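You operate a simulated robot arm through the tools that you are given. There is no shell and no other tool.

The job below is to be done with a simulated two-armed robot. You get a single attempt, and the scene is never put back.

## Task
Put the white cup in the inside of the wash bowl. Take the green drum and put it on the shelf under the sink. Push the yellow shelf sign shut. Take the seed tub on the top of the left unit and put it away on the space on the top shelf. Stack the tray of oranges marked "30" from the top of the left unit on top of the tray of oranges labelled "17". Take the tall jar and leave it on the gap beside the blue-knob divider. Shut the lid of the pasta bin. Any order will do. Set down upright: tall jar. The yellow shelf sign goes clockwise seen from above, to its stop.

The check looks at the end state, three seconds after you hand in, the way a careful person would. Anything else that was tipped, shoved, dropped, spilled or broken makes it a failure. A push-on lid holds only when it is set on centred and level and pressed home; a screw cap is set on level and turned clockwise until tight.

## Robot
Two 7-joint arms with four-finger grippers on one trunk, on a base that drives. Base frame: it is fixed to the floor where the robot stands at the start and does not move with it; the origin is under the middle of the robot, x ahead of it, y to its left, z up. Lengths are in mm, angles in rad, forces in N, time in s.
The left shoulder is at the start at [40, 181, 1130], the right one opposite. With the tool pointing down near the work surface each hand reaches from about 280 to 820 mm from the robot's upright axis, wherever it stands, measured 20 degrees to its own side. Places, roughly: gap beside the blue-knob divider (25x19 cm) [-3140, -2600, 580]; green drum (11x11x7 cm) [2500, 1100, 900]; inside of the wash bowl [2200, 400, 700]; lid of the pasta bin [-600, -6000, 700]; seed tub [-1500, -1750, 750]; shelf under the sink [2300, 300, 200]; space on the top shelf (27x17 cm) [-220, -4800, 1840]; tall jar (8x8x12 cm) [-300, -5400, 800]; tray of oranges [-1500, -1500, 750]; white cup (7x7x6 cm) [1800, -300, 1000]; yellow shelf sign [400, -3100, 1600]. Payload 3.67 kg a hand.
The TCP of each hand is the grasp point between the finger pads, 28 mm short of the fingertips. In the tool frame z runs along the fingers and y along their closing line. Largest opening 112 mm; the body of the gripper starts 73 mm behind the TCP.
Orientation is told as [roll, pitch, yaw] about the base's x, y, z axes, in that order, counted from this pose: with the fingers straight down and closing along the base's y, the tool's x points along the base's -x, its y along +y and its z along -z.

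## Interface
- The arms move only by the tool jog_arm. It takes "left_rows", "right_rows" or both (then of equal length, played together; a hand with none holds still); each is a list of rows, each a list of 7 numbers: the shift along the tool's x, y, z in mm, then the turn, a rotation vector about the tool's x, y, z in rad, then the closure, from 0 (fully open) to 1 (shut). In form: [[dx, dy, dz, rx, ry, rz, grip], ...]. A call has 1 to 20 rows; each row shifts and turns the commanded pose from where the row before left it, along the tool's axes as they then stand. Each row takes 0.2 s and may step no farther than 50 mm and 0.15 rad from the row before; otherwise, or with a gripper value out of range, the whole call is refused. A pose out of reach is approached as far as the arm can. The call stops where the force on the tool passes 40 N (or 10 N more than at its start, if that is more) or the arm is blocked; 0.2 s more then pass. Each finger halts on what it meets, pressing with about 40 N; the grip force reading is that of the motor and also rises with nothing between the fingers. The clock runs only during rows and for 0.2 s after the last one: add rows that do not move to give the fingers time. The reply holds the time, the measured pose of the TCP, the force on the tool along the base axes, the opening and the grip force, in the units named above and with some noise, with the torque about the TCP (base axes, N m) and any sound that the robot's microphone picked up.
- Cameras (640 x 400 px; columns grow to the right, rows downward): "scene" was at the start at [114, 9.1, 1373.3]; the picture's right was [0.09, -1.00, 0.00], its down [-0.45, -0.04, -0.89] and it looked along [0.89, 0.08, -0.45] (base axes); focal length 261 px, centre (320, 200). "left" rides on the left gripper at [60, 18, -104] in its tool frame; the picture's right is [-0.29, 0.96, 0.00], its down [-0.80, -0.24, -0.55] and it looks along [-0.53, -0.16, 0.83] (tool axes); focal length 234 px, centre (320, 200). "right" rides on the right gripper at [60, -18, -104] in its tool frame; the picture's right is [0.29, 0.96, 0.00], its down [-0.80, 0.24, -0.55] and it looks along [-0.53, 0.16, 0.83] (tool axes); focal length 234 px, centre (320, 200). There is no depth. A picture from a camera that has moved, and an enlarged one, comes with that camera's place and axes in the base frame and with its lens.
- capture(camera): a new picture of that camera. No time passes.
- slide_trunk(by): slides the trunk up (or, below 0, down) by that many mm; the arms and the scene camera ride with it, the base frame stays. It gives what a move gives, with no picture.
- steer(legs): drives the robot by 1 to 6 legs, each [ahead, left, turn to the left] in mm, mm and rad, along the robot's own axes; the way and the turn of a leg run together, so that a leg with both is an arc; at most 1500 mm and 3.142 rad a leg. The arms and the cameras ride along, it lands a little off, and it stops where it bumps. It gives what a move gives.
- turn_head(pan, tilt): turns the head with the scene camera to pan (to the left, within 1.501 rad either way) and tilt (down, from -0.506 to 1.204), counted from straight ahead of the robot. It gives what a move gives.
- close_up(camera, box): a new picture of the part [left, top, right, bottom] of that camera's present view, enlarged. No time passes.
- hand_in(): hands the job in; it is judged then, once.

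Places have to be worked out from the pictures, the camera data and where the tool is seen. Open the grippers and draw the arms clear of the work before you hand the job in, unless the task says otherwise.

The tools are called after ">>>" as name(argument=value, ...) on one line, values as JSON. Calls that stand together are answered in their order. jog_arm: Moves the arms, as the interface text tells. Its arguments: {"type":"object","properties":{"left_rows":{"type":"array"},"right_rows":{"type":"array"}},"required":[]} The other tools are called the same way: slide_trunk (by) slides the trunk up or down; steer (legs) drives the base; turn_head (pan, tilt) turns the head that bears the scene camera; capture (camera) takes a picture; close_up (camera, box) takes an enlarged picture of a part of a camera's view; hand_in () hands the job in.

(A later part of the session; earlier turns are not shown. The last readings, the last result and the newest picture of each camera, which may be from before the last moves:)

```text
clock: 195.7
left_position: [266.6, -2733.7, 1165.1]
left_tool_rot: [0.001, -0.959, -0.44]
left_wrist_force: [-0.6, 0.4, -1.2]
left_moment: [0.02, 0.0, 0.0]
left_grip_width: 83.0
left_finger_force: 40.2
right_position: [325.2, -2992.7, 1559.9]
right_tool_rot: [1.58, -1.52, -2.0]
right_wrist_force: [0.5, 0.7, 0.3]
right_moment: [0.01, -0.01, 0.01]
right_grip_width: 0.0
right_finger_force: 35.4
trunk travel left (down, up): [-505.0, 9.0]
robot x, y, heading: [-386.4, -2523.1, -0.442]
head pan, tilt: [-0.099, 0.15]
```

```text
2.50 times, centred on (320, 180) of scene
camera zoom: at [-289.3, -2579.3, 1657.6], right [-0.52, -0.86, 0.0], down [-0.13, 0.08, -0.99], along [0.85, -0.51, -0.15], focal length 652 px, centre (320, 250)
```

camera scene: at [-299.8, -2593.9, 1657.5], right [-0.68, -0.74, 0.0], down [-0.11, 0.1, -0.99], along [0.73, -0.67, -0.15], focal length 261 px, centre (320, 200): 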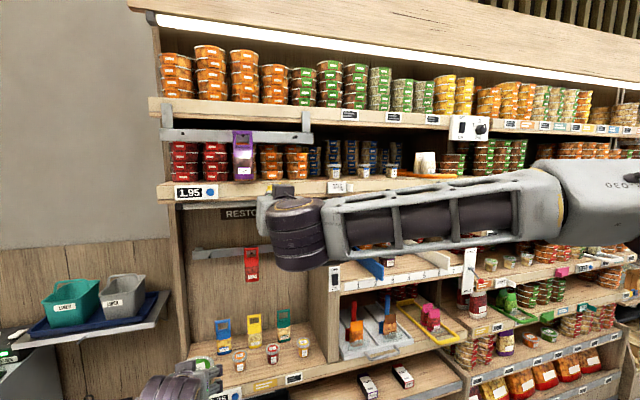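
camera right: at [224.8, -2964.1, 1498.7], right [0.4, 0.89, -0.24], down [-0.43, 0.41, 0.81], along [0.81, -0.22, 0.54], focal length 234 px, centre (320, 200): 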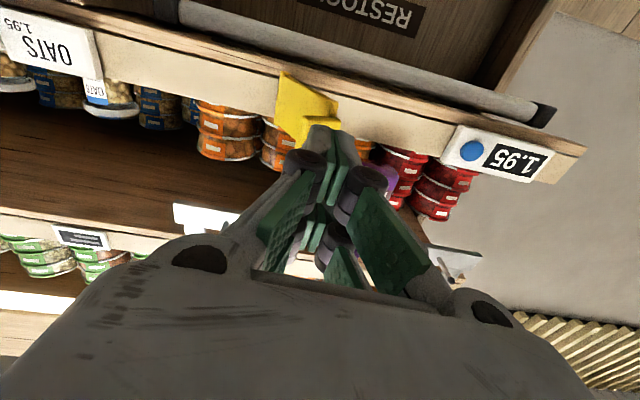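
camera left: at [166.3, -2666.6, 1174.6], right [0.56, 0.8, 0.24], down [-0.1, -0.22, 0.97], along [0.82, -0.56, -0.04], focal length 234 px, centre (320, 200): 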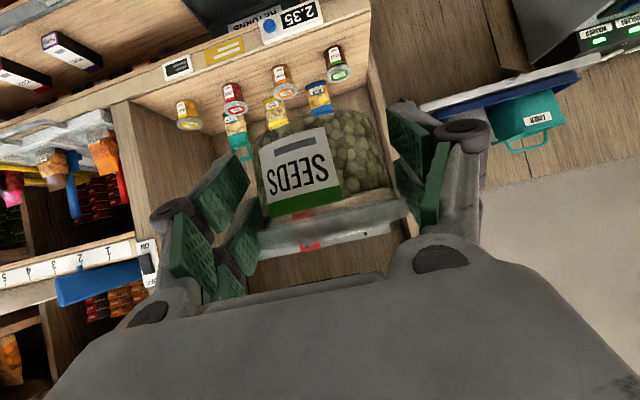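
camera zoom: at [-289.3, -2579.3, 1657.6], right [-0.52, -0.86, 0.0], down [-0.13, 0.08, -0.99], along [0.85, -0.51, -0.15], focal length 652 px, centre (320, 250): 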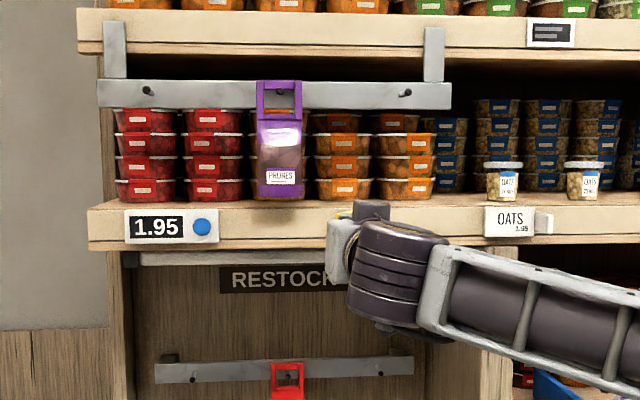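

The fingertips line up with the tab near the free end. I'll push forward slowly.

>>> jog_arm(right_rows=[[0, 0, 10, 0, 0, 0, 1], [0, 0, 10, 0, 0, 0, 1], [0, 0, 10, 0, 0, 0, 1], [0, 0, 8, 0, 0, 0, 1], [0, 0, 8, 0, 0, 0, 1], [0, 0, 0, 0, 0, 0, 1]])

>>> capture(camera="right")

```text
clock: 197.2
left_position: [264.2, -2732.3, 1166.8]
left_tool_rot: [-0.002, -0.961, -0.437]
left_wrist_force: [0.0, 0.4, -1.8]
left_moment: [-0.01, 0.03, 0.05]
left_grip_width: 82.9
left_finger_force: 40.0
right_position: [368.2, -2997.7, 1559.2]
right_tool_rot: [1.601, -1.521, -2.0]
right_wrist_force: [-10.9, 14.3, 1.1]
right_moment: [-0.15, -0.13, 0.05]
right_grip_width: 0.0
right_finger_force: 35.8
trunk travel left (down, up): [-505.0, 9.0]
robot x, y, heading: [-390.0, -2520.2, -0.441]
head pan, tilt: [-0.099, 0.15]
stopped in row 6 (right hand): the force on the tool passed its limit at 41 N (the readings are from after the stop); the commanded pose is now the measured one
```

```text
taken
camera right: at [267.7, -2970.8, 1498.2], right [0.38, 0.89, -0.24], down [-0.43, 0.4, 0.81], along [0.82, -0.2, 0.54], focal length 234 px, centre (320, 200)
```

right: 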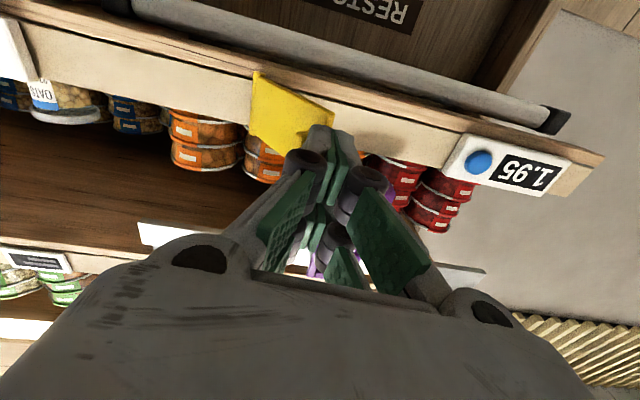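

The hand slid about 14 mm to the left along the tab. I'll back off, shift 25 mm to the right and push again, closer to the middle of the flag.

>>> jog_arm(right_rows=[[0, 0, -20, 0, 0, 0, 1], [0, 0, -25, 0, 0, 0, 1], [0, -25, 0, 0, 0, 0, 1], [0, 0, 0, 0, 0, 0, 1]])

>>> capture(camera="right")

>>> close_up(camera="right", box=[220, 40, 400, 170])

```text
clock: 198.2
left_position: [268.4, -2733.4, 1164.9]
left_tool_rot: [0.001, -0.959, -0.439]
left_wrist_force: [-0.4, -0.1, -1.8]
left_moment: [0.0, 0.02, 0.01]
left_grip_width: 82.9
left_finger_force: 40.2
right_position: [319.3, -3009.3, 1551.5]
right_tool_rot: [1.482, -1.521, -1.893]
right_wrist_force: [0.6, 0.9, -0.3]
right_moment: [0.0, -0.02, 0.0]
right_grip_width: 0.1
right_finger_force: 36.3
trunk travel left (down, up): [-505.0, 9.0]
robot x, y, heading: [-390.3, -2518.9, -0.441]
head pan, tilt: [-0.099, 0.15]
```

```text
taken
camera right: at [218.4, -2982.5, 1492.9], right [0.39, 0.89, -0.24], down [-0.42, 0.4, 0.81], along [0.82, -0.21, 0.53], focal length 234 px, centre (320, 200)
```

right: 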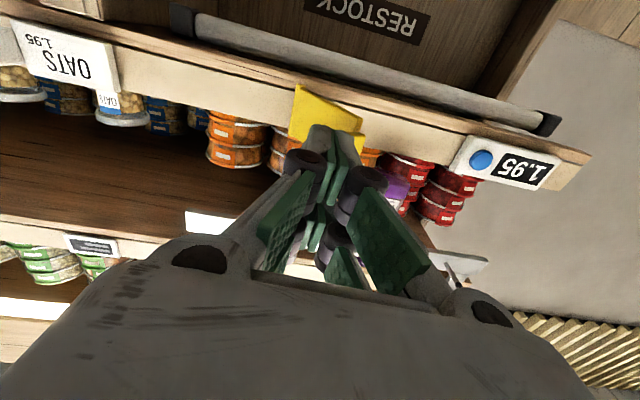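

```text
3.08 times, centred on (310, 105) of right
camera zoom: at [218.4, -2982.5, 1492.9], right [0.39, 0.89, -0.24], down [-0.42, 0.4, 0.81], along [0.82, -0.21, 0.53], focal length 720 px, centre (351, 492)
```

zoom: 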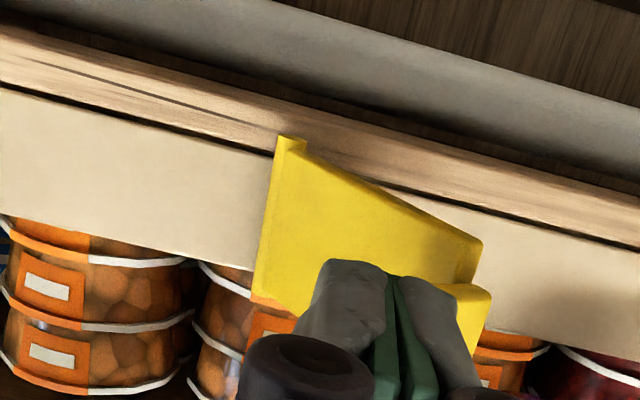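

The fingers are now in front of the middle of the flag. I'll push forward in small steps.

>>> jog_arm(right_rows=[[0, 0, 12, 0, 0, 0, 1], [0, 0, 12, 0, 0, 0, 1], [0, 0, 8, 0, 0, 0, 1], [0, -1, 6, 0, 0, 0, 1], [0, -1, 6, 0, 0, 0, 1], [0, -1, 5, 0, 0, 0, 1], [0, -1, 5, 0, 0, 0, 1], [0, 0, 5, 0, 0, 0, 1], [0, 0, 5, 0, 0, 0, 1], [0, 0, 5, 0, 0, 0, 1], [0, 0, 5, 0, 0, 0, 1]])

>>> close_up(camera="right", box=[220, 40, 400, 170])

```text
clock: 200.6
left_position: [266.9, -2733.3, 1164.8]
left_tool_rot: [-0.001, -0.959, -0.438]
left_wrist_force: [0.3, 0.3, -0.8]
left_moment: [0.01, 0.0, 0.02]
left_grip_width: 82.8
left_finger_force: 40.1
right_position: [385.4, -3042.7, 1553.5]
right_tool_rot: [1.502, -1.52, -1.914]
right_wrist_force: [0.2, 0.1, 1.1]
right_moment: [-0.01, -0.03, -0.04]
right_grip_width: 0.0
right_finger_force: 36.0
trunk travel left (down, up): [-505.0, 9.0]
robot x, y, heading: [-385.3, -2523.8, -0.44]
head pan, tilt: [-0.099, 0.15]
```

```text
3.08 times, centred on (310, 105) of right
camera zoom: at [284.5, -3015.1, 1493.2], right [0.39, 0.89, -0.24], down [-0.43, 0.4, 0.81], along [0.82, -0.21, 0.53], focal length 720 px, centre (351, 492)
```

zoom: 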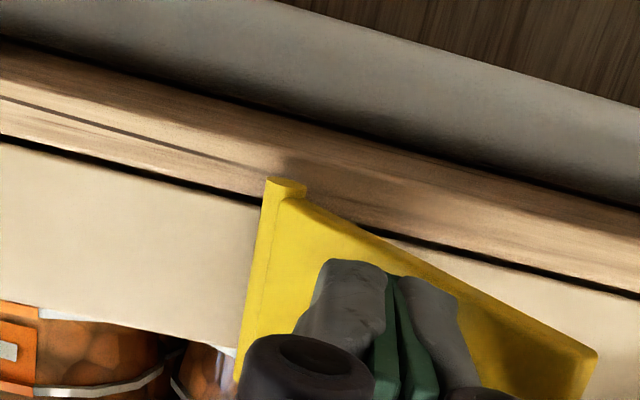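

No contact yet, and the tip is a bit close to the hinge. I'll shift 12 mm left, toward the free end, and continue pushing.

>>> jog_arm(right_rows=[[0, 12, 0, 0, 0, 0, 1], [0, 0, 5, 0, 0, 0, 1], [0, 0, 5, 0, 0, 0, 1], [0, 0, 5, 0, 0, 0, 1], [0, 0, 5, 0, 0, 0, 1], [0, 0, 4, 0, 0, 0, 1], [0, 0, 4, 0, 0, 0, 1], [0, 0, 4, 0, 0, 0, 1], [0, 0, 4, 0, 0, 0, 1], [0, 0, 4, 0, 0, 0, 1]])

>>> capture(camera="right")

>>> close_up(camera="right", box=[220, 40, 400, 170])

```text
clock: 202.8
left_position: [265.4, -2732.7, 1164.2]
left_tool_rot: [-0.001, -0.96, -0.44]
left_wrist_force: [-0.2, 0.6, -1.3]
left_moment: [0.01, 0.01, -0.01]
left_grip_width: 82.9
left_finger_force: 39.4
right_position: [426.4, -3047.8, 1554.0]
right_tool_rot: [1.509, -1.52, -1.919]
right_wrist_force: [-0.7, -1.1, -0.6]
right_moment: [0.01, 0.0, -0.03]
right_grip_width: 0.1
right_finger_force: 36.4
trunk travel left (down, up): [-505.0, 9.0]
robot x, y, heading: [-387.4, -2523.9, -0.441]
head pan, tilt: [-0.099, 0.15]
```

```text
taken
camera right: at [325.9, -3020.1, 1494.1], right [0.39, 0.89, -0.24], down [-0.43, 0.4, 0.81], along [0.82, -0.21, 0.54], focal length 234 px, centre (320, 200)
```

right: 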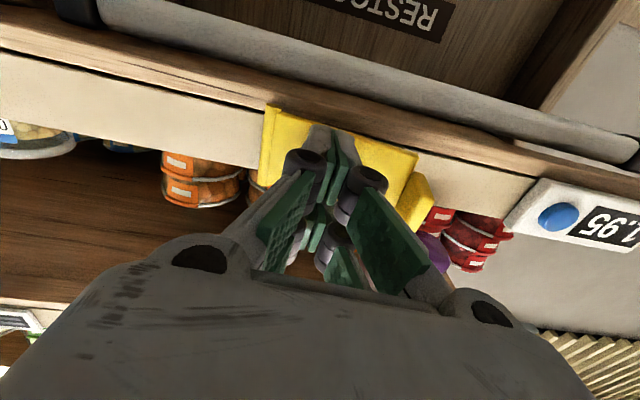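

```text
3.08 times, centred on (310, 105) of right
camera zoom: at [325.9, -3020.1, 1494.1], right [0.39, 0.89, -0.24], down [-0.43, 0.4, 0.81], along [0.82, -0.21, 0.54], focal length 720 px, centre (351, 492)
```

zoom: 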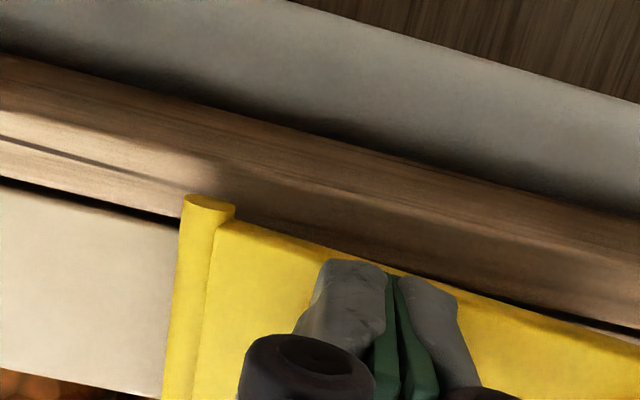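

The flag is nearly flat now. I'll keep pushing until it meets its stop.

>>> jog_arm(right_rows=[[0, 0, 4, 0, 0, 0, 1], [0, 0, 4, 0, 0, 0, 1], [0, 0, 4, 0, 0, 0, 1], [0, 0, 4, 0, 0, 0, 1], [0, 0, 4, 0, 0, 0, 1], [0, 0, 4, 0, 0, 0, 1], [0, 0, 4, 0, 0, 0, 1], [0, 0, 0, 0, 0, 0, 1]])

>>> capture(camera="right")

```text
clock: 204.0
left_position: [261.0, -2732.1, 1167.1]
left_tool_rot: [0.0, -0.963, -0.443]
left_wrist_force: [1.0, -0.1, -0.8]
left_moment: [0.02, 0.06, -0.01]
left_grip_width: 83.0
left_finger_force: 39.9
right_position: [436.1, -3051.8, 1555.1]
right_tool_rot: [1.493, -1.519, -1.907]
right_wrist_force: [-26.3, 8.8, -3.1]
right_moment: [-0.03, -0.23, -0.2]
right_grip_width: 0.0
right_finger_force: 35.7
trunk travel left (down, up): [-505.0, 9.0]
robot x, y, heading: [-391.1, -2522.7, -0.439]
head pan, tilt: [-0.099, 0.15]
stopped in row 5 (right hand): the force on the tool passed its limit at 50 N (the readings are from after the stop); the commanded pose is now the measured one
```

```text
taken
camera right: at [335.5, -3023.7, 1495.3], right [0.39, 0.89, -0.24], down [-0.43, 0.4, 0.81], along [0.82, -0.21, 0.53], focal length 234 px, centre (320, 200)
```

right: 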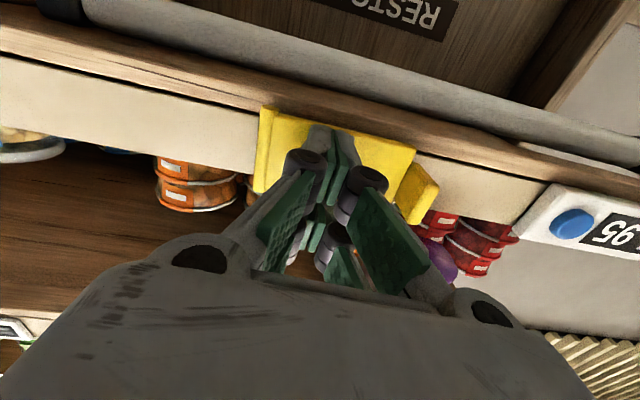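

Firm resistance (50 N) means the flag is at its stop. I'll back off and inspect.

>>> jog_arm(right_rows=[[0, 0, -10, 0, 0, 0, 1], [0, 0, -30, 0, 0, 0, 1], [0, 0, -45, 0, 0, 0, 1], [0, 0, -45, 0, 0, 0, 1], [0, -40, -20, 0, 0, 0, 1], [0, -45, 0, 0, 0, 0, 1], [0, -45, 0, 0, 0, 0, 1]])

>>> capture(camera="right")

>>> close_up(camera="scene", box=[280, 140, 380, 220])

```text
clock: 205.6
left_position: [265.2, -2734.4, 1164.9]
left_tool_rot: [-0.002, -0.961, -0.441]
left_wrist_force: [0.6, -0.1, -1.9]
left_moment: [0.03, 0.01, 0.04]
left_grip_width: 82.9
left_finger_force: 39.7
right_position: [253.1, -3115.7, 1544.7]
right_tool_rot: [1.398, -1.52, -1.808]
right_wrist_force: [-0.3, -1.1, 0.5]
right_moment: [0.02, 0.0, -0.02]
right_grip_width: 0.0
right_finger_force: 35.6
trunk travel left (down, up): [-505.0, 9.0]
robot x, y, heading: [-387.3, -2523.1, -0.441]
head pan, tilt: [-0.099, 0.15]
```

```text
taken
camera right: at [152.1, -3086.2, 1485.4], right [0.38, 0.89, -0.24], down [-0.42, 0.4, 0.81], along [0.82, -0.21, 0.53], focal length 234 px, centre (320, 200)
```

right: 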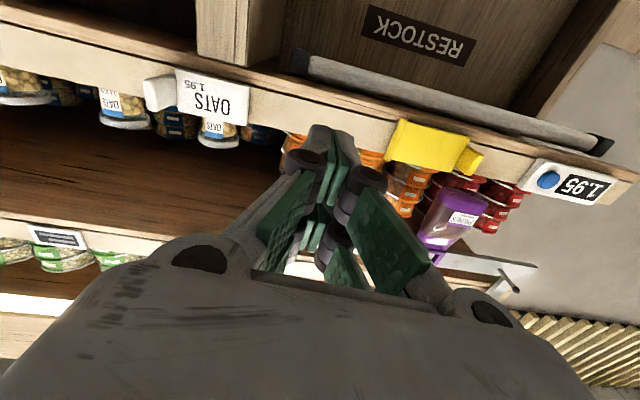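

```text
5.00 times, centred on (330, 180) of scene
camera zoom: at [-290.1, -2579.4, 1657.5], right [-0.51, -0.86, 0.0], down [-0.13, 0.08, -0.99], along [0.85, -0.51, -0.15], focal length 1304 px, centre (270, 300)
```

zoom: 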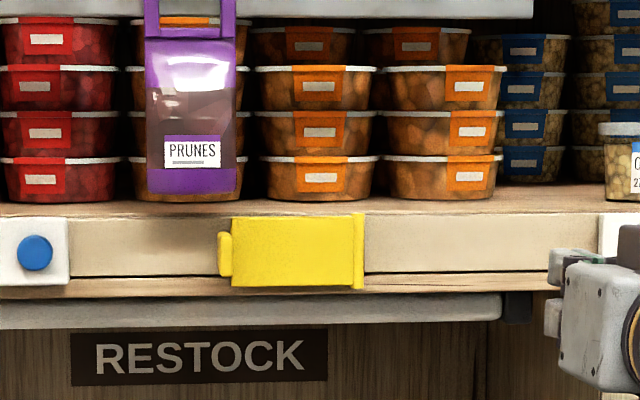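

The sign is flat against the shelf edge. Next I'll place the seed tub: retract the right arm and drive right along the shelf toward the gap on the top shelf.

>>> jog_arm(right_rows=[[0, 0, -45, 0, 0, 0, 1], [0, 0, -45, 0, 0, 0, 1], [0, 0, -45, 0, 0, 0, 1], [0, 0, -45, 0, 0, 0, 1], [0, 0, 0, 0, 0, 0, 1]])

>>> steer(legs=[[-100, -1200, 0]])

>>> turn_head(pan=-0.3, tilt=-0.1)

>>> capture(camera="scene")

```text
clock: 206.8
left_position: [266.0, -2735.2, 1164.7]
left_tool_rot: [0.0, -0.958, -0.44]
left_wrist_force: [0.3, 0.6, -0.9]
left_moment: [0.0, 0.03, -0.04]
left_grip_width: 82.9
left_finger_force: 40.0
right_position: [89.4, -3042.2, 1546.6]
right_tool_rot: [1.389, -1.52, -1.797]
right_wrist_force: [0.0, 0.9, -0.9]
right_moment: [-0.01, 0.01, 0.03]
right_grip_width: 0.1
right_finger_force: 36.0
trunk travel left (down, up): [-505.0, 9.0]
robot x, y, heading: [-390.1, -2523.0, -0.441]
head pan, tilt: [-0.099, 0.15]
```

```text
clock: 213.0
left_position: [-345.3, -3772.9, 1164.7]
left_tool_rot: [-0.002, -0.96, -0.454]
left_wrist_force: [0.0, 0.4, -1.4]
left_moment: [-0.04, -0.01, -0.01]
left_grip_width: 83.0
left_finger_force: 40.1
right_position: [-522.7, -4079.5, 1546.8]
right_tool_rot: [1.4, -1.519, -1.826]
right_wrist_force: [0.3, -0.1, 0.7]
right_moment: [0.0, -0.02, 0.0]
right_grip_width: 0.0
right_finger_force: 35.9
trunk travel left (down, up): [-505.0, 9.0]
robot x, y, heading: [-994.2, -3551.8, -0.455]
head pan, tilt: [-0.099, 0.15]
```

```text
clock: 213.8
left_position: [-344.6, -3774.5, 1164.8]
left_tool_rot: [0.001, -0.959, -0.456]
left_wrist_force: [0.4, -0.1, -1.4]
left_moment: [0.0, 0.0, -0.04]
left_grip_width: 82.7
left_finger_force: 39.6
right_position: [-524.8, -4078.4, 1546.5]
right_tool_rot: [1.405, -1.522, -1.831]
right_wrist_force: [0.1, 0.0, -0.7]
right_moment: [0.01, -0.01, 0.0]
right_grip_width: 0.0
right_finger_force: 36.1
trunk travel left (down, up): [-505.0, 9.0]
robot x, y, heading: [-994.4, -3553.0, -0.455]
head pan, tilt: [-0.3, -0.099]
```

```text
taken
camera scene: at [-912.1, -3621.5, 1680.1], right [-0.69, -0.73, 0.0], down [0.07, -0.07, -1.0], along [0.72, -0.68, 0.1], focal length 261 px, centre (320, 200)
```

scene: 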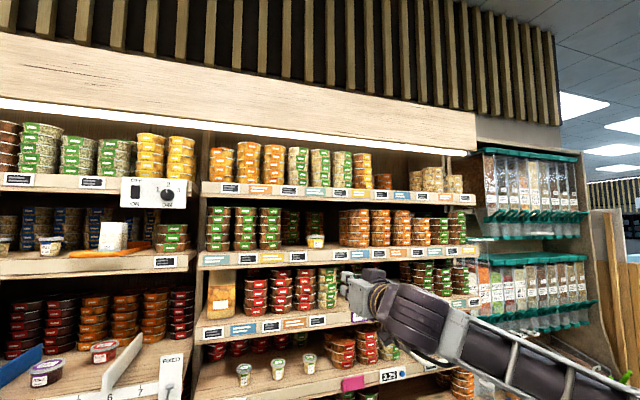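

There's a gap on the top shelf between the orange stack and the small pale stacks (around px 400,183). Zoom in.

>>> close_up(camera="scene", box=[340, 130, 490, 224])

```text
4.26 times, centred on (415, 177) of scene
camera zoom: at [-912.1, -3621.5, 1680.1], right [-0.69, -0.73, 0.0], down [0.07, -0.07, -1.0], along [0.72, -0.68, 0.1], focal length 1110 px, centre (-84, 298)
```

zoom: 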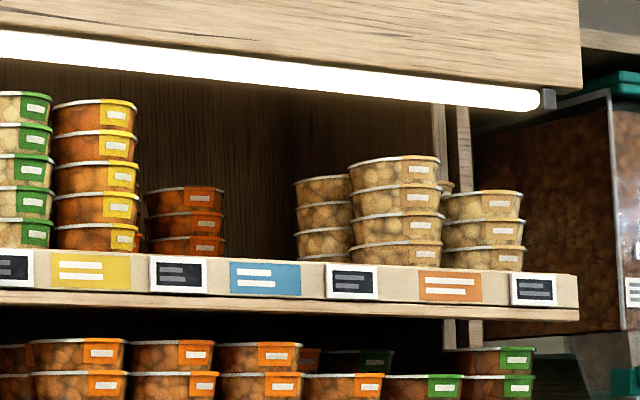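

The gap lies between the yellow stack (with a low stack behind) and the pale stacks. I'll drive right 870 mm to be in front of it.

>>> steer(legs=[[0, -870, 0]])

>>> turn_head(pan=0.1, tilt=-0.15)

>>> capture(camera="scene")

>>> close_up(camera="scene", box=[220, 100, 420, 225])

```text
clock: 218.5
left_position: [-726.6, -4557.9, 1165.7]
left_tool_rot: [-0.003, -0.96, -0.448]
left_wrist_force: [-0.4, 0.2, -1.9]
left_moment: [0.0, 0.0, 0.02]
left_grip_width: 82.9
left_finger_force: 40.0
right_position: [-905.6, -4864.8, 1546.9]
right_tool_rot: [1.401, -1.52, -1.821]
right_wrist_force: [0.4, 0.8, -0.3]
right_moment: [0.0, -0.04, 0.01]
right_grip_width: 0.0
right_finger_force: 35.7
trunk travel left (down, up): [-505.0, 9.0]
robot x, y, heading: [-1378.6, -4344.3, -0.449]
head pan, tilt: [-0.3, -0.099]
```

```text
clock: 219.4
left_position: [-726.0, -4558.1, 1165.4]
left_tool_rot: [0.0, -0.959, -0.447]
left_wrist_force: [0.4, -0.8, -1.6]
left_moment: [0.01, 0.02, 0.02]
left_grip_width: 82.9
left_finger_force: 40.2
right_position: [-905.3, -4865.6, 1547.3]
right_tool_rot: [1.405, -1.52, -1.823]
right_wrist_force: [-0.2, 0.6, 0.4]
right_moment: [0.01, 0.02, -0.02]
right_grip_width: 0.0
right_finger_force: 36.1
trunk travel left (down, up): [-505.0, 9.0]
robot x, y, heading: [-1378.5, -4346.4, -0.455]
head pan, tilt: [0.099, -0.15]
```

```text
taken
camera scene: at [-1279.0, -4380.0, 1684.5], right [-0.34, -0.94, 0.0], down [0.14, -0.05, -0.99], along [0.93, -0.34, 0.15], focal length 261 px, centre (320, 200)
```

scene: 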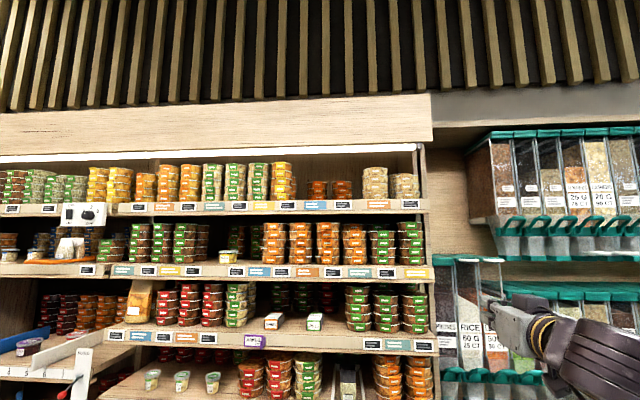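

```text
3.20 times, centred on (320, 162) of scene
camera zoom: at [-1279.0, -4380.0, 1684.5], right [-0.34, -0.94, 0.0], down [0.14, -0.05, -0.99], along [0.93, -0.34, 0.15], focal length 835 px, centre (320, 320)
```

zoom: 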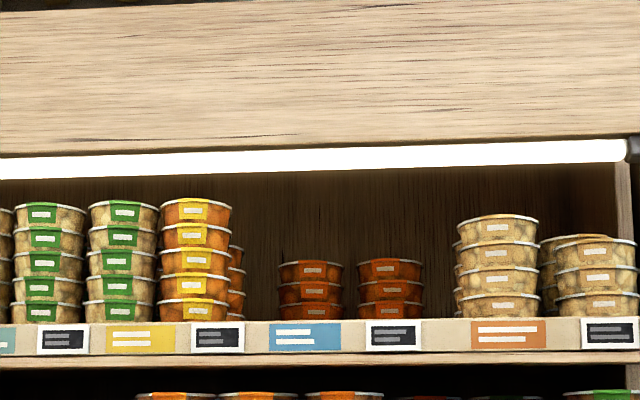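

The free front area of the gap is centred at about R=4410, with the shelf surface at z≈1845. To know how close I can drive, I'll look down at the lower shelves.

>>> turn_head(pan=-0.1, tilt=0.6)

>>> capture(camera="scene")

>>> turn_head(pan=-0.9, tilt=0.4)

>>> capture(camera="scene")

```text
clock: 220.5
left_position: [-726.1, -4559.9, 1165.6]
left_tool_rot: [0.001, -0.961, -0.448]
left_wrist_force: [-0.6, -0.3, -1.3]
left_moment: [0.0, 0.04, 0.02]
left_grip_width: 83.0
left_finger_force: 40.4
right_position: [-904.7, -4864.7, 1547.1]
right_tool_rot: [1.402, -1.519, -1.823]
right_wrist_force: [-0.6, -0.3, 0.1]
right_moment: [0.01, -0.03, 0.01]
right_grip_width: 0.0
right_finger_force: 35.8
trunk travel left (down, up): [-505.0, 9.0]
robot x, y, heading: [-1383.0, -4341.1, -0.445]
head pan, tilt: [-0.099, 0.6]
```

```text
taken
camera scene: at [-1283.6, -4396.6, 1616.2], right [-0.52, -0.85, 0.0], down [-0.48, 0.29, -0.83], along [0.7, -0.43, -0.56], focal length 261 px, centre (320, 200)
```

scene: 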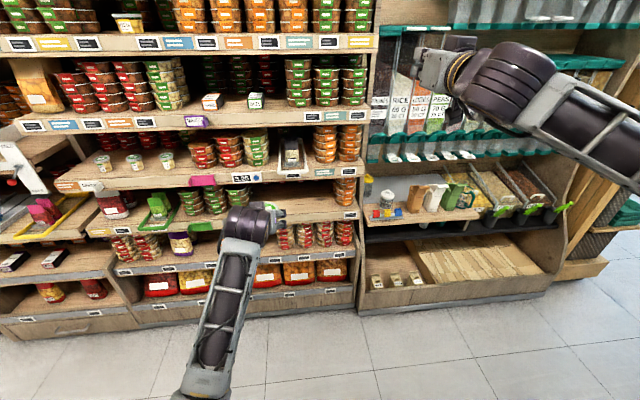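

```text
clock: 221.6
left_position: [-726.8, -4558.5, 1165.3]
left_tool_rot: [-0.001, -0.961, -0.449]
left_wrist_force: [0.5, -0.4, -0.5]
left_moment: [-0.01, 0.02, -0.01]
left_grip_width: 82.9
left_finger_force: 39.8
right_position: [-904.1, -4864.9, 1547.0]
right_tool_rot: [1.404, -1.52, -1.821]
right_wrist_force: [-0.2, 0.6, -0.5]
right_moment: [0.03, 0.01, 0.01]
right_grip_width: 0.0
right_finger_force: 35.9
trunk travel left (down, up): [-505.0, 9.0]
robot x, y, heading: [-1380.8, -4344.9, -0.452]
head pan, tilt: [-0.901, 0.4]
```

```text
taken
camera scene: at [-1338.6, -4440.8, 1634.3], right [-0.98, -0.22, 0.0], down [-0.09, 0.38, -0.92], along [0.2, -0.9, -0.39], focal length 261 px, centre (320, 200)
```

scene: 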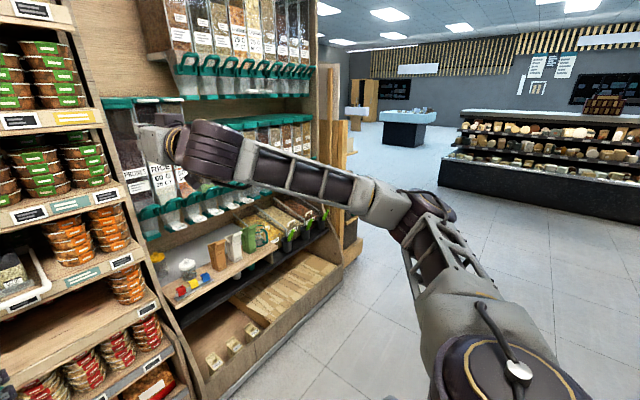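

The lower shelves protrude only a little. I'll fold the right hand downward and back, while raising the left hand with the tub and pulling it in.

>>> jog_arm(left_rows=[[23, 0, -32.8, 0, 0, 0, 1], [23, 0, -32.8, 0, 0, 0, 1], [23, 0, -32.8, 0, 0, 0, 1], [23, 0, -32.8, 0, 0, 0, 1], [-36.9, 0, -25.8, 0, 0, 0, 1], [-36.9, 0, -25.8, 0, 0, 0, 1], [-36.9, 0, -25.8, 0, 0, 0, 1], [-36.9, 0, -25.8, 0, 0, 0, 1], [-36.9, 0, -25.8, 0, 0, 0, 1], [-36.9, 0, -25.8, 0, 0, 0, 1], [-36.9, 0, -25.8, 0, 0, 0, 1], [-36.9, 0, -25.8, 0, 0, 0, 1], [-36.9, 0, -25.8, 0, 0, 0, 1], [-36.9, 0, -25.8, 0, 0, 0, 1], [0, 0, 0, 0, 0, 0, 1]], right_rows=[[0, 0, 0, 0, 0.15, 0, 0.5], [0, 0, 0, 0, 0.15, 0, 0], [0, 0, 0, 0, 0.15, 0, 0], [0, 0, 0, 0, 0.15, 0, 0], [0, 0, 0, 0, 0.15, 0, 0], [0, 0, 0, 0, 0.15, 0, 0], [0, 0, 0, 0, 0.15, 0, 0], [0, 0, 0, 0, 0.15, 0, 0], [0, 0, 0, 0, 0.15, 0, 0], [0, 0, 0, 0, 0.15, 0, 0], [45, 0, 30, 0, 0.02, 0, 0], [45, 0, 40, 0, 0, 0, 0], [45, 0, 40, 0, 0, 0, 0], [45, 0, 40, 0, 0, 0, 0], [40, 0, 40, 0, 0, 0, 0]])

>>> turn_head(pan=0.0, tilt=0.0)

>>> capture(camera="scene")

```text
refused: row 11 steps farther than a row can; nothing moved
```

```text
clock: 222.8
left_position: [-726.2, -4559.0, 1164.8]
left_tool_rot: [0.002, -0.961, -0.45]
left_wrist_force: [-0.3, -0.4, -1.1]
left_moment: [-0.01, 0.01, 0.03]
left_grip_width: 82.8
left_finger_force: 39.4
right_position: [-905.6, -4864.6, 1546.8]
right_tool_rot: [1.402, -1.519, -1.823]
right_wrist_force: [0.0, -0.9, -0.3]
right_moment: [0.02, 0.02, 0.03]
right_grip_width: 0.1
right_finger_force: 36.0
trunk travel left (down, up): [-505.0, 9.0]
robot x, y, heading: [-1380.2, -4336.9, -0.447]
head pan, tilt: [0.0, 0.0]
```

```text
taken
camera scene: at [-1277.9, -4389.6, 1671.3], right [-0.44, -0.9, 0.0], down [0.0, 0.0, -1.0], along [0.9, -0.44, 0.0], focal length 261 px, centre (320, 200)
```

scene: 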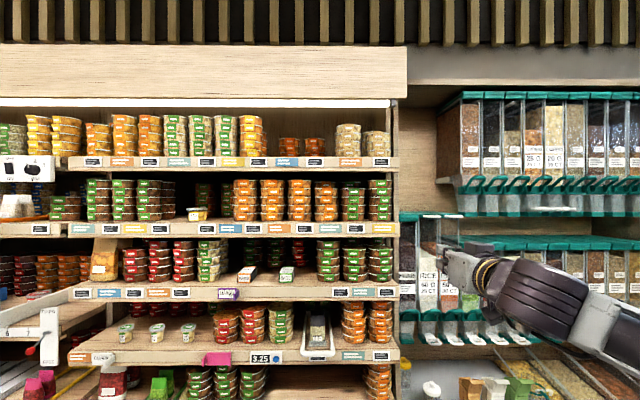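

One row was too long. This level view confirms I'm square to the shelf, so I'll resend with shorter steps.

>>> jog_arm(left_rows=[[23, 0, -32.8, 0, 0, 0, 1], [23, 0, -32.8, 0, 0, 0, 1], [23, 0, -32.8, 0, 0, 0, 1], [23, 0, -32.8, 0, 0, 0, 1], [-36.9, 0, -25.8, 0, 0, 0, 1], [-36.9, 0, -25.8, 0, 0, 0, 1], [-36.9, 0, -25.8, 0, 0, 0, 1], [-36.9, 0, -25.8, 0, 0, 0, 1], [-36.9, 0, -25.8, 0, 0, 0, 1], [-36.9, 0, -25.8, 0, 0, 0, 1], [-36.9, 0, -25.8, 0, 0, 0, 1], [-36.9, 0, -25.8, 0, 0, 0, 1], [-36.9, 0, -25.8, 0, 0, 0, 1], [-36.9, 0, -25.8, 0, 0, 0, 1], [0, 0, 0, 0, 0, 0, 1], [0, 0, 0, 0, 0, 0, 1]], right_rows=[[0, 0, 0, 0, 0.15, 0, 0.5], [0, 0, 0, 0, 0.15, 0, 0], [0, 0, 0, 0, 0.15, 0, 0], [0, 0, 0, 0, 0.15, 0, 0], [0, 0, 0, 0, 0.15, 0, 0], [0, 0, 0, 0, 0.15, 0, 0], [0, 0, 0, 0, 0.15, 0, 0], [0, 0, 0, 0, 0.15, 0, 0], [0, 0, 0, 0, 0.15, 0, 0], [0, 0, 0, 0, 0.15, 0, 0], [35, 0, 30, 0, 0, 0, 0], [35, 0, 30, 0, 0, 0, 0], [35, 0, 30, 0, 0, 0, 0], [35, 0, 30, 0, 0, 0, 0], [35, 0, 30, 0, 0, 0, 0], [0, 0, 0, 0, 0, 0, 0]])

>>> close_up(camera="scene", box=[200, 100, 420, 240])

```text
clock: 224.5
left_position: [-846.8, -4456.3, 1273.4]
left_tool_rot: [0.275, -0.919, -0.623]
left_wrist_force: [1.1, 0.5, -0.5]
left_moment: [0.01, 0.03, 0.03]
left_grip_width: 82.6
left_finger_force: 40.0
right_position: [-902.3, -4865.0, 1546.6]
right_tool_rot: [0.056, -0.481, -0.443]
right_wrist_force: [0.6, 0.2, 0.8]
right_moment: [0.0, -0.02, -0.01]
right_grip_width: 112.2
right_finger_force: 0.1
trunk travel left (down, up): [-505.0, 9.0]
robot x, y, heading: [-1382.8, -4339.2, -0.449]
head pan, tilt: [0.0, 0.0]
stopped in row 8 (left hand): the arm was blocked; the commanded pose is now the measured one
```

```text
2.86 times, centred on (310, 170) of scene
camera zoom: at [-1276.3, -4388.9, 1671.2], right [-0.43, -0.9, 0.0], down [0.0, 0.0, -1.0], along [0.9, -0.43, 0.0], focal length 745 px, centre (349, 286)
```

zoom: 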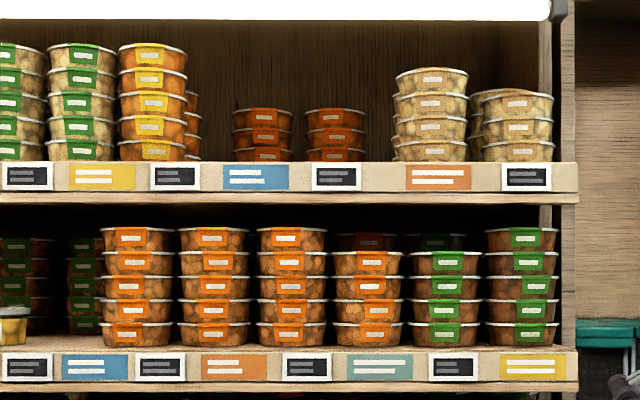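

The left arm was blocked that close in, and the tub tipped about 9°. I'll move it forward again and restore the proper tilt, while finishing the right hand's fold.

>>> jog_arm(left_rows=[[-23.9, -1.8, 32, 0, 0, 0, 1], [-23.9, -1.8, 32, 0, 0, 0, 1], [-23.9, -1.8, 32, 0, 0, 0, 1], [0, 0, 0, 0.0667, -0.013, -0.0535, 1], [0, 0, 0, 0.0667, -0.013, -0.0535, 1], [0, 0, 0, 0, 0, 0, 1], [0, 0, 0, 0, 0, 0, 1]], right_rows=[[0, 0, 0, 0, 0.15, 0, 0], [0, 0, 0, 0, 0.15, 0, 0], [0, 0, 0, 0, 0.15, 0, 0], [0, 0, 0, 0, 0.03, 0, 0], [35, 0, 30, 0, 0, 0, 0], [35, 0, 30, 0, 0, 0, 0], [35, 0, 30, 0, 0, 0, 0]])

```text
clock: 226.1
left_position: [-732.8, -4500.6, 1278.6]
left_tool_rot: [0.044, -0.974, -0.471]
left_wrist_force: [0.3, -0.1, -1.1]
left_moment: [0.01, 0.02, 0.02]
left_grip_width: 83.0
left_finger_force: 40.2
right_position: [-1000.3, -4817.3, 1457.0]
right_tool_rot: [0.052, 0.0, -0.42]
right_wrist_force: [-0.7, -0.9, -0.5]
right_moment: [-0.03, 0.01, 0.0]
right_grip_width: 112.0
right_finger_force: 0.1
trunk travel left (down, up): [-505.0, 9.0]
robot x, y, heading: [-1382.3, -4341.7, -0.448]
head pan, tilt: [0.0, 0.0]
```

Orientation is nearly restored. I'll trim it and raise the tub at this distance toward z≈1900.

>>> jog_arm(left_rows=[[0, 0, 0, 0.021, 0.01, -0.017, 1], [-36.9, 0, -25.8, 0, 0, 0, 1], [-36.9, 0, -25.8, 0, 0, 0, 1], [-36.9, 0, -25.8, 0, 0, 0, 1], [-36.9, 0, -25.8, 0, 0, 0, 1], [-36.9, 0, -25.8, 0, 0, 0, 1], [-36.9, 0, -25.8, 0, 0, 0, 1], [-36.9, 0, -25.8, 0, 0, 0, 1], [-36.9, 0, -25.8, 0, 0, 0, 1], [-36.9, 0, -25.8, 0, 0, 0, 1], [-36.9, 0, -25.8, 0, 0, 0, 1], [-36.9, 0, -25.8, 0, 0, 0, 1], [-36.9, 0, -25.8, 0, 0, 0, 1], [-36.9, 0, -25.8, 0, 0, 0, 1], [0, 0, 0, 0, 0, 0, 1]])

>>> capture(camera="scene")

>>> capture(camera="left")

```text
clock: 229.3
left_position: [-733.8, -4499.1, 1860.5]
left_tool_rot: [-0.044, -0.954, -0.42]
left_wrist_force: [-0.4, -0.5, -0.8]
left_moment: [0.02, 0.0, 0.01]
left_grip_width: 82.8
left_finger_force: 39.9
right_position: [-999.7, -4819.2, 1457.0]
right_tool_rot: [0.05, -0.001, -0.418]
right_wrist_force: [0.0, 0.2, 0.8]
right_moment: [0.01, -0.01, 0.02]
right_grip_width: 112.0
right_finger_force: 0.1
trunk travel left (down, up): [-505.0, 9.0]
robot x, y, heading: [-1378.7, -4337.2, -0.451]
head pan, tilt: [0.0, 0.0]
```

```text
taken
camera scene: at [-1278.4, -4389.9, 1671.3], right [-0.43, -0.9, 0.0], down [0.0, 0.0, -1.0], along [0.9, -0.43, 0.0], focal length 261 px, centre (320, 200)
```

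scene: 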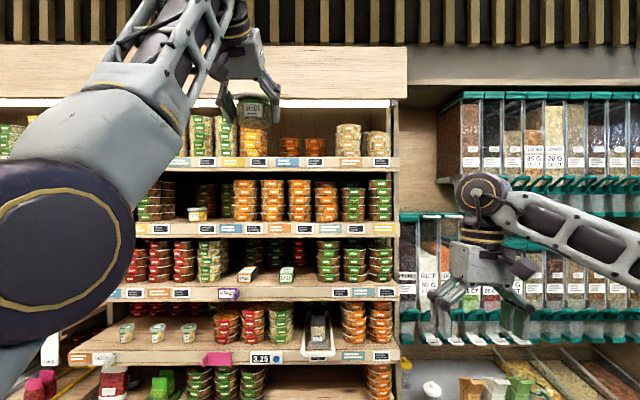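

```text
taken
camera left: at [-831.7, -4429.0, 1869.6], right [0.57, 0.79, 0.21], down [-0.09, -0.2, 0.98], along [0.81, -0.58, -0.04], focal length 234 px, centre (320, 200)
```

left: 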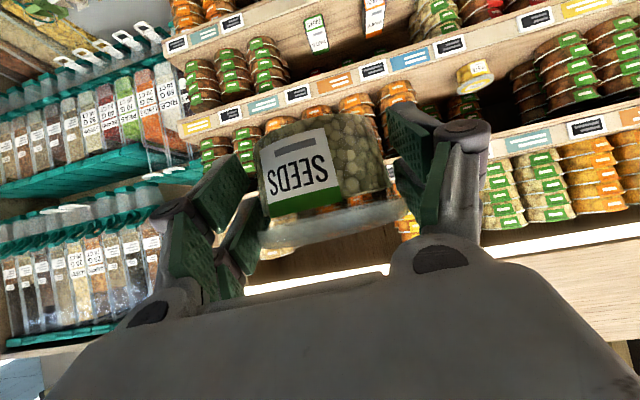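

The tub is at z=1860 with F≈651. I'll trim the orientation, raise to z≈1925, shift 40 mm right toward the gap's centre and retract the right hand.

>>> jog_arm(left_rows=[[0, 0, 0, -0.0105, -0.005, 0.0085, 1], [-36.9, 0, -25.8, 0, 0, 0, 1], [-18, 0, -12.6, 0, 0, 0, 1], [0, -40, 0, 0, 0, 0, 1], [-17, 0, 24.5, 0, 0, 0, 1], [-17, 0, 24.5, 0, 0, 0, 1], [0, 0, 0, 0, 0, 0, 1]], right_rows=[[40, 0, 0, 0, 0, 0, 0], [40, 0, 0, 0, 0, 0, 0], [40, 0, 0, 0, 0, 0, 0], [30, 0, 20, 0, 0, 0, 0], [0, 0, 40, 0, 0, 0, 0], [0, 0, 40, 0, 0, 0, 0], [0, 0, 0, 0, 0, 0, 0]])

>>> steer(legs=[[250, 0, 0]])

>>> capture(camera="scene")

>>> capture(camera="left")

```text
clock: 230.9
left_position: [-728.8, -4535.3, 1843.6]
left_tool_rot: [-0.019, -0.96, -0.435]
left_wrist_force: [0.2, -0.4, -1.5]
left_moment: [0.0, 0.03, 0.0]
left_grip_width: 82.6
left_finger_force: 39.9
left hand out of reach, approached as far as the arm can: row 2, 3, 4, 5, 6
right_position: [-1133.7, -4754.2, 1358.4]
right_tool_rot: [0.051, -0.001, -0.418]
right_wrist_force: [0.2, 0.0, 0.5]
right_moment: [0.0, -0.04, -0.02]
right_grip_width: 112.1
right_finger_force: 0.1
trunk travel left (down, up): [-505.0, 9.0]
robot x, y, heading: [-1382.3, -4345.4, -0.448]
head pan, tilt: [0.0, 0.0]
```

```text
clock: 232.8
left_position: [-506.9, -4641.3, 1845.2]
left_tool_rot: [-0.022, -0.96, -0.434]
left_wrist_force: [0.0, 0.7, -1.9]
left_moment: [0.0, 0.01, -0.01]
left_grip_width: 83.0
left_finger_force: 40.3
right_position: [-910.2, -4859.3, 1358.7]
right_tool_rot: [0.049, -0.003, -0.419]
right_wrist_force: [-1.1, 0.1, -0.1]
right_moment: [-0.03, 0.0, 0.0]
right_grip_width: 111.8
right_finger_force: 0.1
trunk travel left (down, up): [-505.0, 9.0]
robot x, y, heading: [-1153.1, -4448.7, -0.451]
head pan, tilt: [0.0, 0.0]
```

```text
taken
camera scene: at [-1055.9, -4496.3, 1671.6], right [-0.43, -0.9, 0.0], down [0.0, 0.0, -1.0], along [0.9, -0.43, 0.0], focal length 261 px, centre (320, 200)
```

scene: 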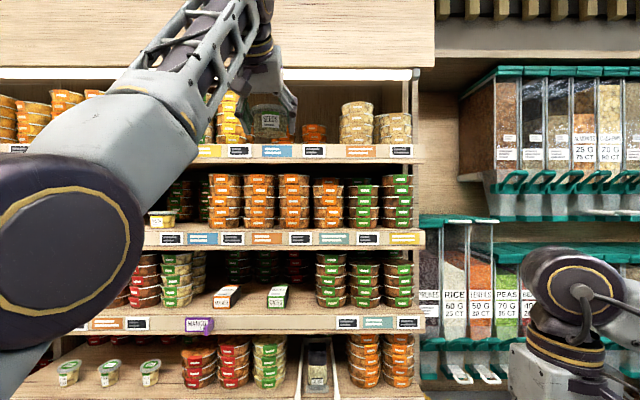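

```text
taken
camera left: at [-605.6, -4572.0, 1854.2], right [0.57, 0.79, 0.23], down [-0.1, -0.21, 0.97], along [0.82, -0.57, -0.04], focal length 234 px, centre (320, 200)
```

left: 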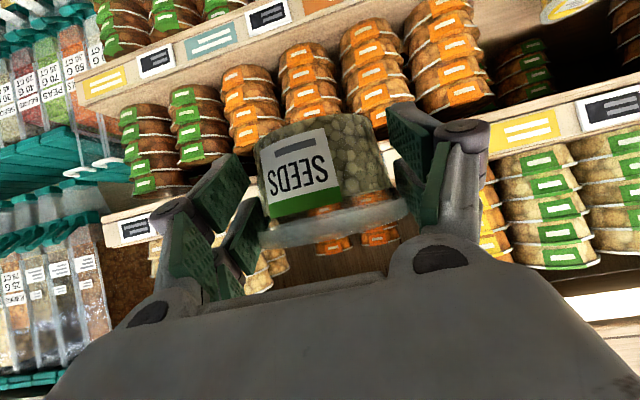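

Reach is limited at this tilt: the arm can't get to z≈1900 at this distance. I'll pitch the hand up another 0.3 rad (the tub leans back slightly and will settle flat on release), raise the trunk 9 mm, and lift to z≈1905.

>>> slide_trunk(by=9)

>>> jog_arm(left_rows=[[0, 0, 0, 0, -0.1, 0, 1], [0, 0, 0, 0, -0.1, 0, 1], [0, 0, 0, 0, -0.1, 0, 1], [-28.6, 0, -9.2, 0, 0, 0, 1], [-24, 0, -7.7, 0, 0, 0, 1], [0, 0, 0, 0, 0, 0, 1]])

>>> capture(camera="scene")

>>> capture(camera="left")

```text
clock: 233.3
left_position: [-506.8, -4640.0, 1853.7]
left_tool_rot: [-0.02, -0.963, -0.434]
left_wrist_force: [-1.1, 0.6, -0.7]
left_moment: [0.0, -0.03, -0.01]
left_grip_width: 82.9
left_finger_force: 40.0
right_position: [-909.9, -4860.2, 1367.4]
right_tool_rot: [0.05, -0.004, -0.419]
right_wrist_force: [0.5, 0.5, -1.2]
right_moment: [-0.03, -0.03, 0.01]
right_grip_width: 112.0
right_finger_force: 0.1
trunk travel left (down, up): [-514.0, 0.0]
robot x, y, heading: [-1154.2, -4450.8, -0.448]
head pan, tilt: [0.0, 0.0]
```

```text
clock: 234.8
left_position: [-504.3, -4643.2, 1907.4]
left_tool_rot: [-0.038, -1.26, -0.413]
left_wrist_force: [-0.4, 0.2, -1.3]
left_moment: [0.02, 0.02, -0.03]
left_grip_width: 83.1
left_finger_force: 40.1
right_position: [-907.6, -4860.1, 1366.7]
right_tool_rot: [0.051, -0.001, -0.419]
right_wrist_force: [-1.0, 0.0, 0.0]
right_moment: [0.01, 0.0, 0.03]
right_grip_width: 111.8
right_finger_force: 0.1
trunk travel left (down, up): [-514.0, 0.0]
robot x, y, heading: [-1152.9, -4445.6, -0.449]
head pan, tilt: [0.0, 0.0]
```

```text
taken
camera scene: at [-1053.5, -4497.3, 1679.6], right [-0.43, -0.9, 0.0], down [0.0, 0.0, -1.0], along [0.9, -0.43, 0.0], focal length 261 px, centre (320, 200)
```

scene: 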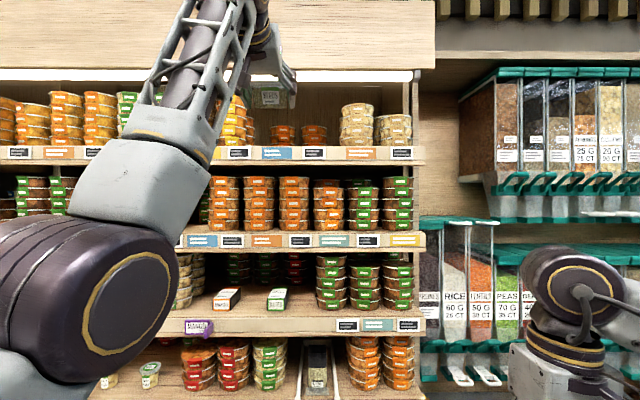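

```text
taken
camera left: at [-600.9, -4574.1, 1880.9], right [0.5, 0.83, 0.26], down [-0.36, -0.08, 0.93], along [0.79, -0.56, 0.25], focal length 234 px, centre (320, 200)
```

left: 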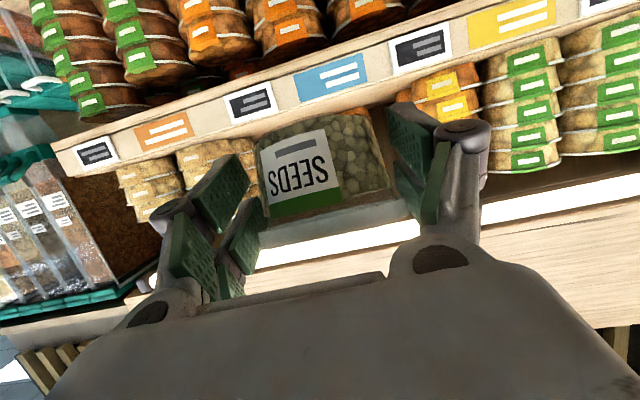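

The tub is now at z=1907, and two views put the lip top at z≈1840, about 240 mm ahead of the tub. I'll raise 8 mm more and drive forward 190 mm.

>>> jog_arm(left_rows=[[-7.6, -5, -2.5, 0, 0, 0, 1], [0, 0, 0, 0, 0, 0, 1]])

>>> steer(legs=[[190, 0, 0]])

>>> capture(camera="left")

>>> turn_head(pan=0.1, tilt=-0.15)

>>> capture(camera="scene")

```text
clock: 235.3
left_position: [-506.0, -4646.7, 1915.8]
left_tool_rot: [-0.041, -1.263, -0.414]
left_wrist_force: [-0.2, 1.2, -1.6]
left_moment: [0.04, 0.03, 0.02]
left_grip_width: 82.9
left_finger_force: 39.7
right_position: [-908.5, -4862.2, 1366.9]
right_tool_rot: [0.051, -0.002, -0.418]
right_wrist_force: [0.0, 0.4, -0.1]
right_moment: [0.02, 0.01, 0.0]
right_grip_width: 111.8
right_finger_force: 0.1
trunk travel left (down, up): [-514.0, 0.0]
robot x, y, heading: [-1153.7, -4451.5, -0.455]
head pan, tilt: [0.0, 0.0]
```

```text
clock: 236.9
left_position: [-339.8, -4726.4, 1918.7]
left_tool_rot: [-0.038, -1.265, -0.413]
left_wrist_force: [-1.7, 1.0, -1.1]
left_moment: [0.02, 0.02, 0.0]
left_grip_width: 82.8
left_finger_force: 40.1
right_position: [-739.5, -4941.7, 1367.8]
right_tool_rot: [0.05, -0.005, -0.417]
right_wrist_force: [-0.4, 0.1, -0.3]
right_moment: [-0.04, -0.02, 0.01]
right_grip_width: 112.1
right_finger_force: 0.1
trunk travel left (down, up): [-514.0, 0.0]
robot x, y, heading: [-984.8, -4532.9, -0.448]
head pan, tilt: [0.0, 0.0]
```

```text
taken
camera left: at [-437.0, -4658.3, 1891.1], right [0.5, 0.83, 0.26], down [-0.36, -0.08, 0.93], along [0.79, -0.56, 0.26], focal length 234 px, centre (320, 200)
```

left: 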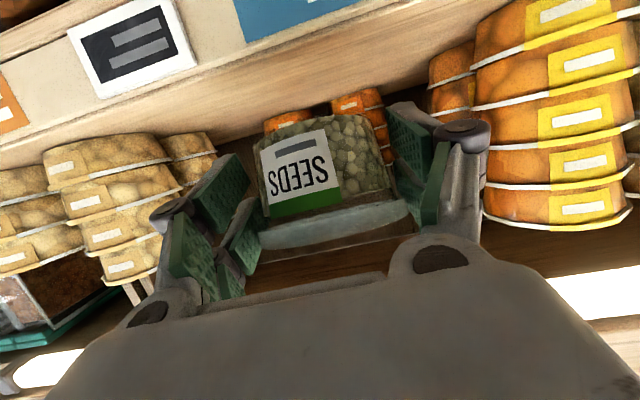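

```text
clock: 237.6
left_position: [-336.9, -4727.8, 1917.0]
left_tool_rot: [-0.04, -1.264, -0.414]
left_wrist_force: [-0.2, -0.4, -1.3]
left_moment: [0.01, 0.03, 0.0]
left_grip_width: 83.2
left_finger_force: 40.0
right_position: [-736.2, -4943.4, 1367.2]
right_tool_rot: [0.05, -0.003, -0.417]
right_wrist_force: [-0.2, 0.1, 0.3]
right_moment: [0.0, -0.03, 0.0]
right_grip_width: 112.1
right_finger_force: 0.1
trunk travel left (down, up): [-514.0, 0.0]
robot x, y, heading: [-981.5, -4536.3, -0.449]
head pan, tilt: [0.099, -0.15]
```

```text
taken
camera scene: at [-883.9, -4569.6, 1692.8], right [-0.34, -0.94, 0.0], down [0.14, -0.05, -0.99], along [0.93, -0.34, 0.15], focal length 261 px, centre (320, 200)
```

scene: 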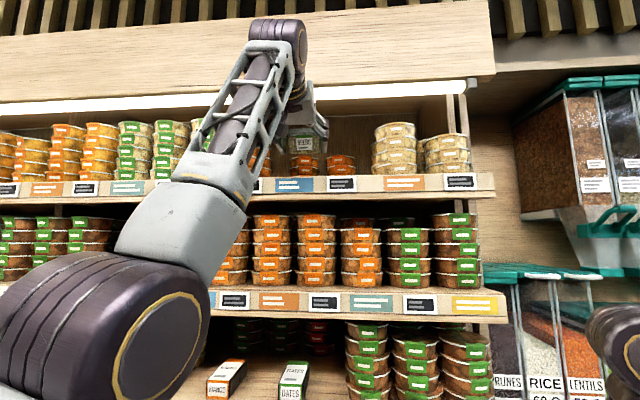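

The tub is heading into the gap between the pale and yellow stacks with good side clearance. I'll drive 100 mm more.

>>> steer(legs=[[100, 0, 0]])

>>> capture(camera="left")

>>> capture(camera="scene")

```text
clock: 238.8
left_position: [-253.2, -4767.7, 1919.9]
left_tool_rot: [-0.04, -1.269, -0.414]
left_wrist_force: [0.0, 0.1, -0.7]
left_moment: [0.02, 0.04, 0.0]
left_grip_width: 83.1
left_finger_force: 40.2
right_position: [-653.0, -4984.8, 1369.6]
right_tool_rot: [0.052, -0.007, -0.417]
right_wrist_force: [-0.2, 0.5, -0.2]
right_moment: [0.01, -0.05, 0.01]
right_grip_width: 111.8
right_finger_force: 0.0
trunk travel left (down, up): [-514.0, 0.0]
robot x, y, heading: [-892.8, -4574.2, -0.451]
head pan, tilt: [0.099, -0.15]
```

```text
taken
camera left: at [-351.4, -4699.6, 1892.8], right [0.5, 0.83, 0.26], down [-0.36, -0.08, 0.93], along [0.79, -0.56, 0.26], focal length 234 px, centre (320, 200)
```

left: 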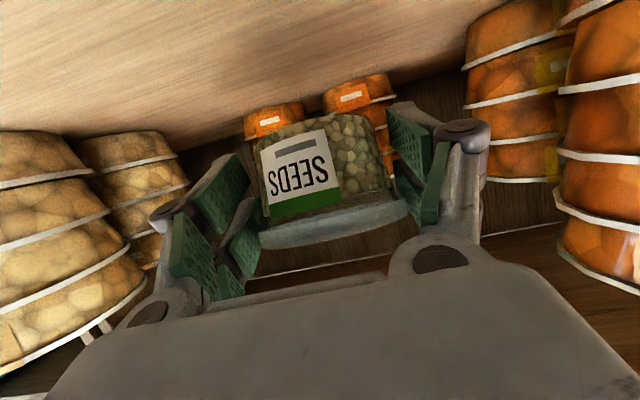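

```text
taken
camera scene: at [-800.8, -4609.6, 1693.4], right [-0.34, -0.94, 0.0], down [0.15, -0.05, -0.99], along [0.93, -0.34, 0.16], focal length 261 px, centre (320, 200)
```

scene: 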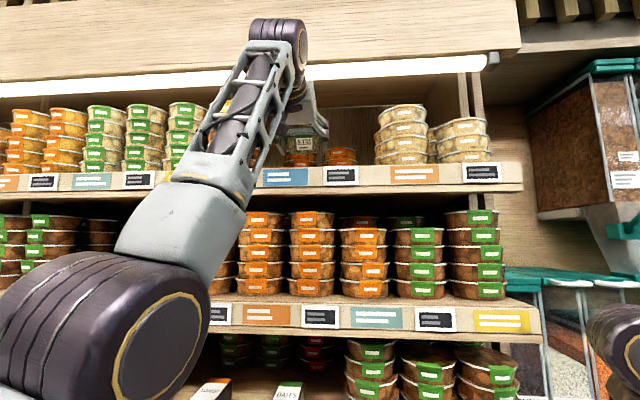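

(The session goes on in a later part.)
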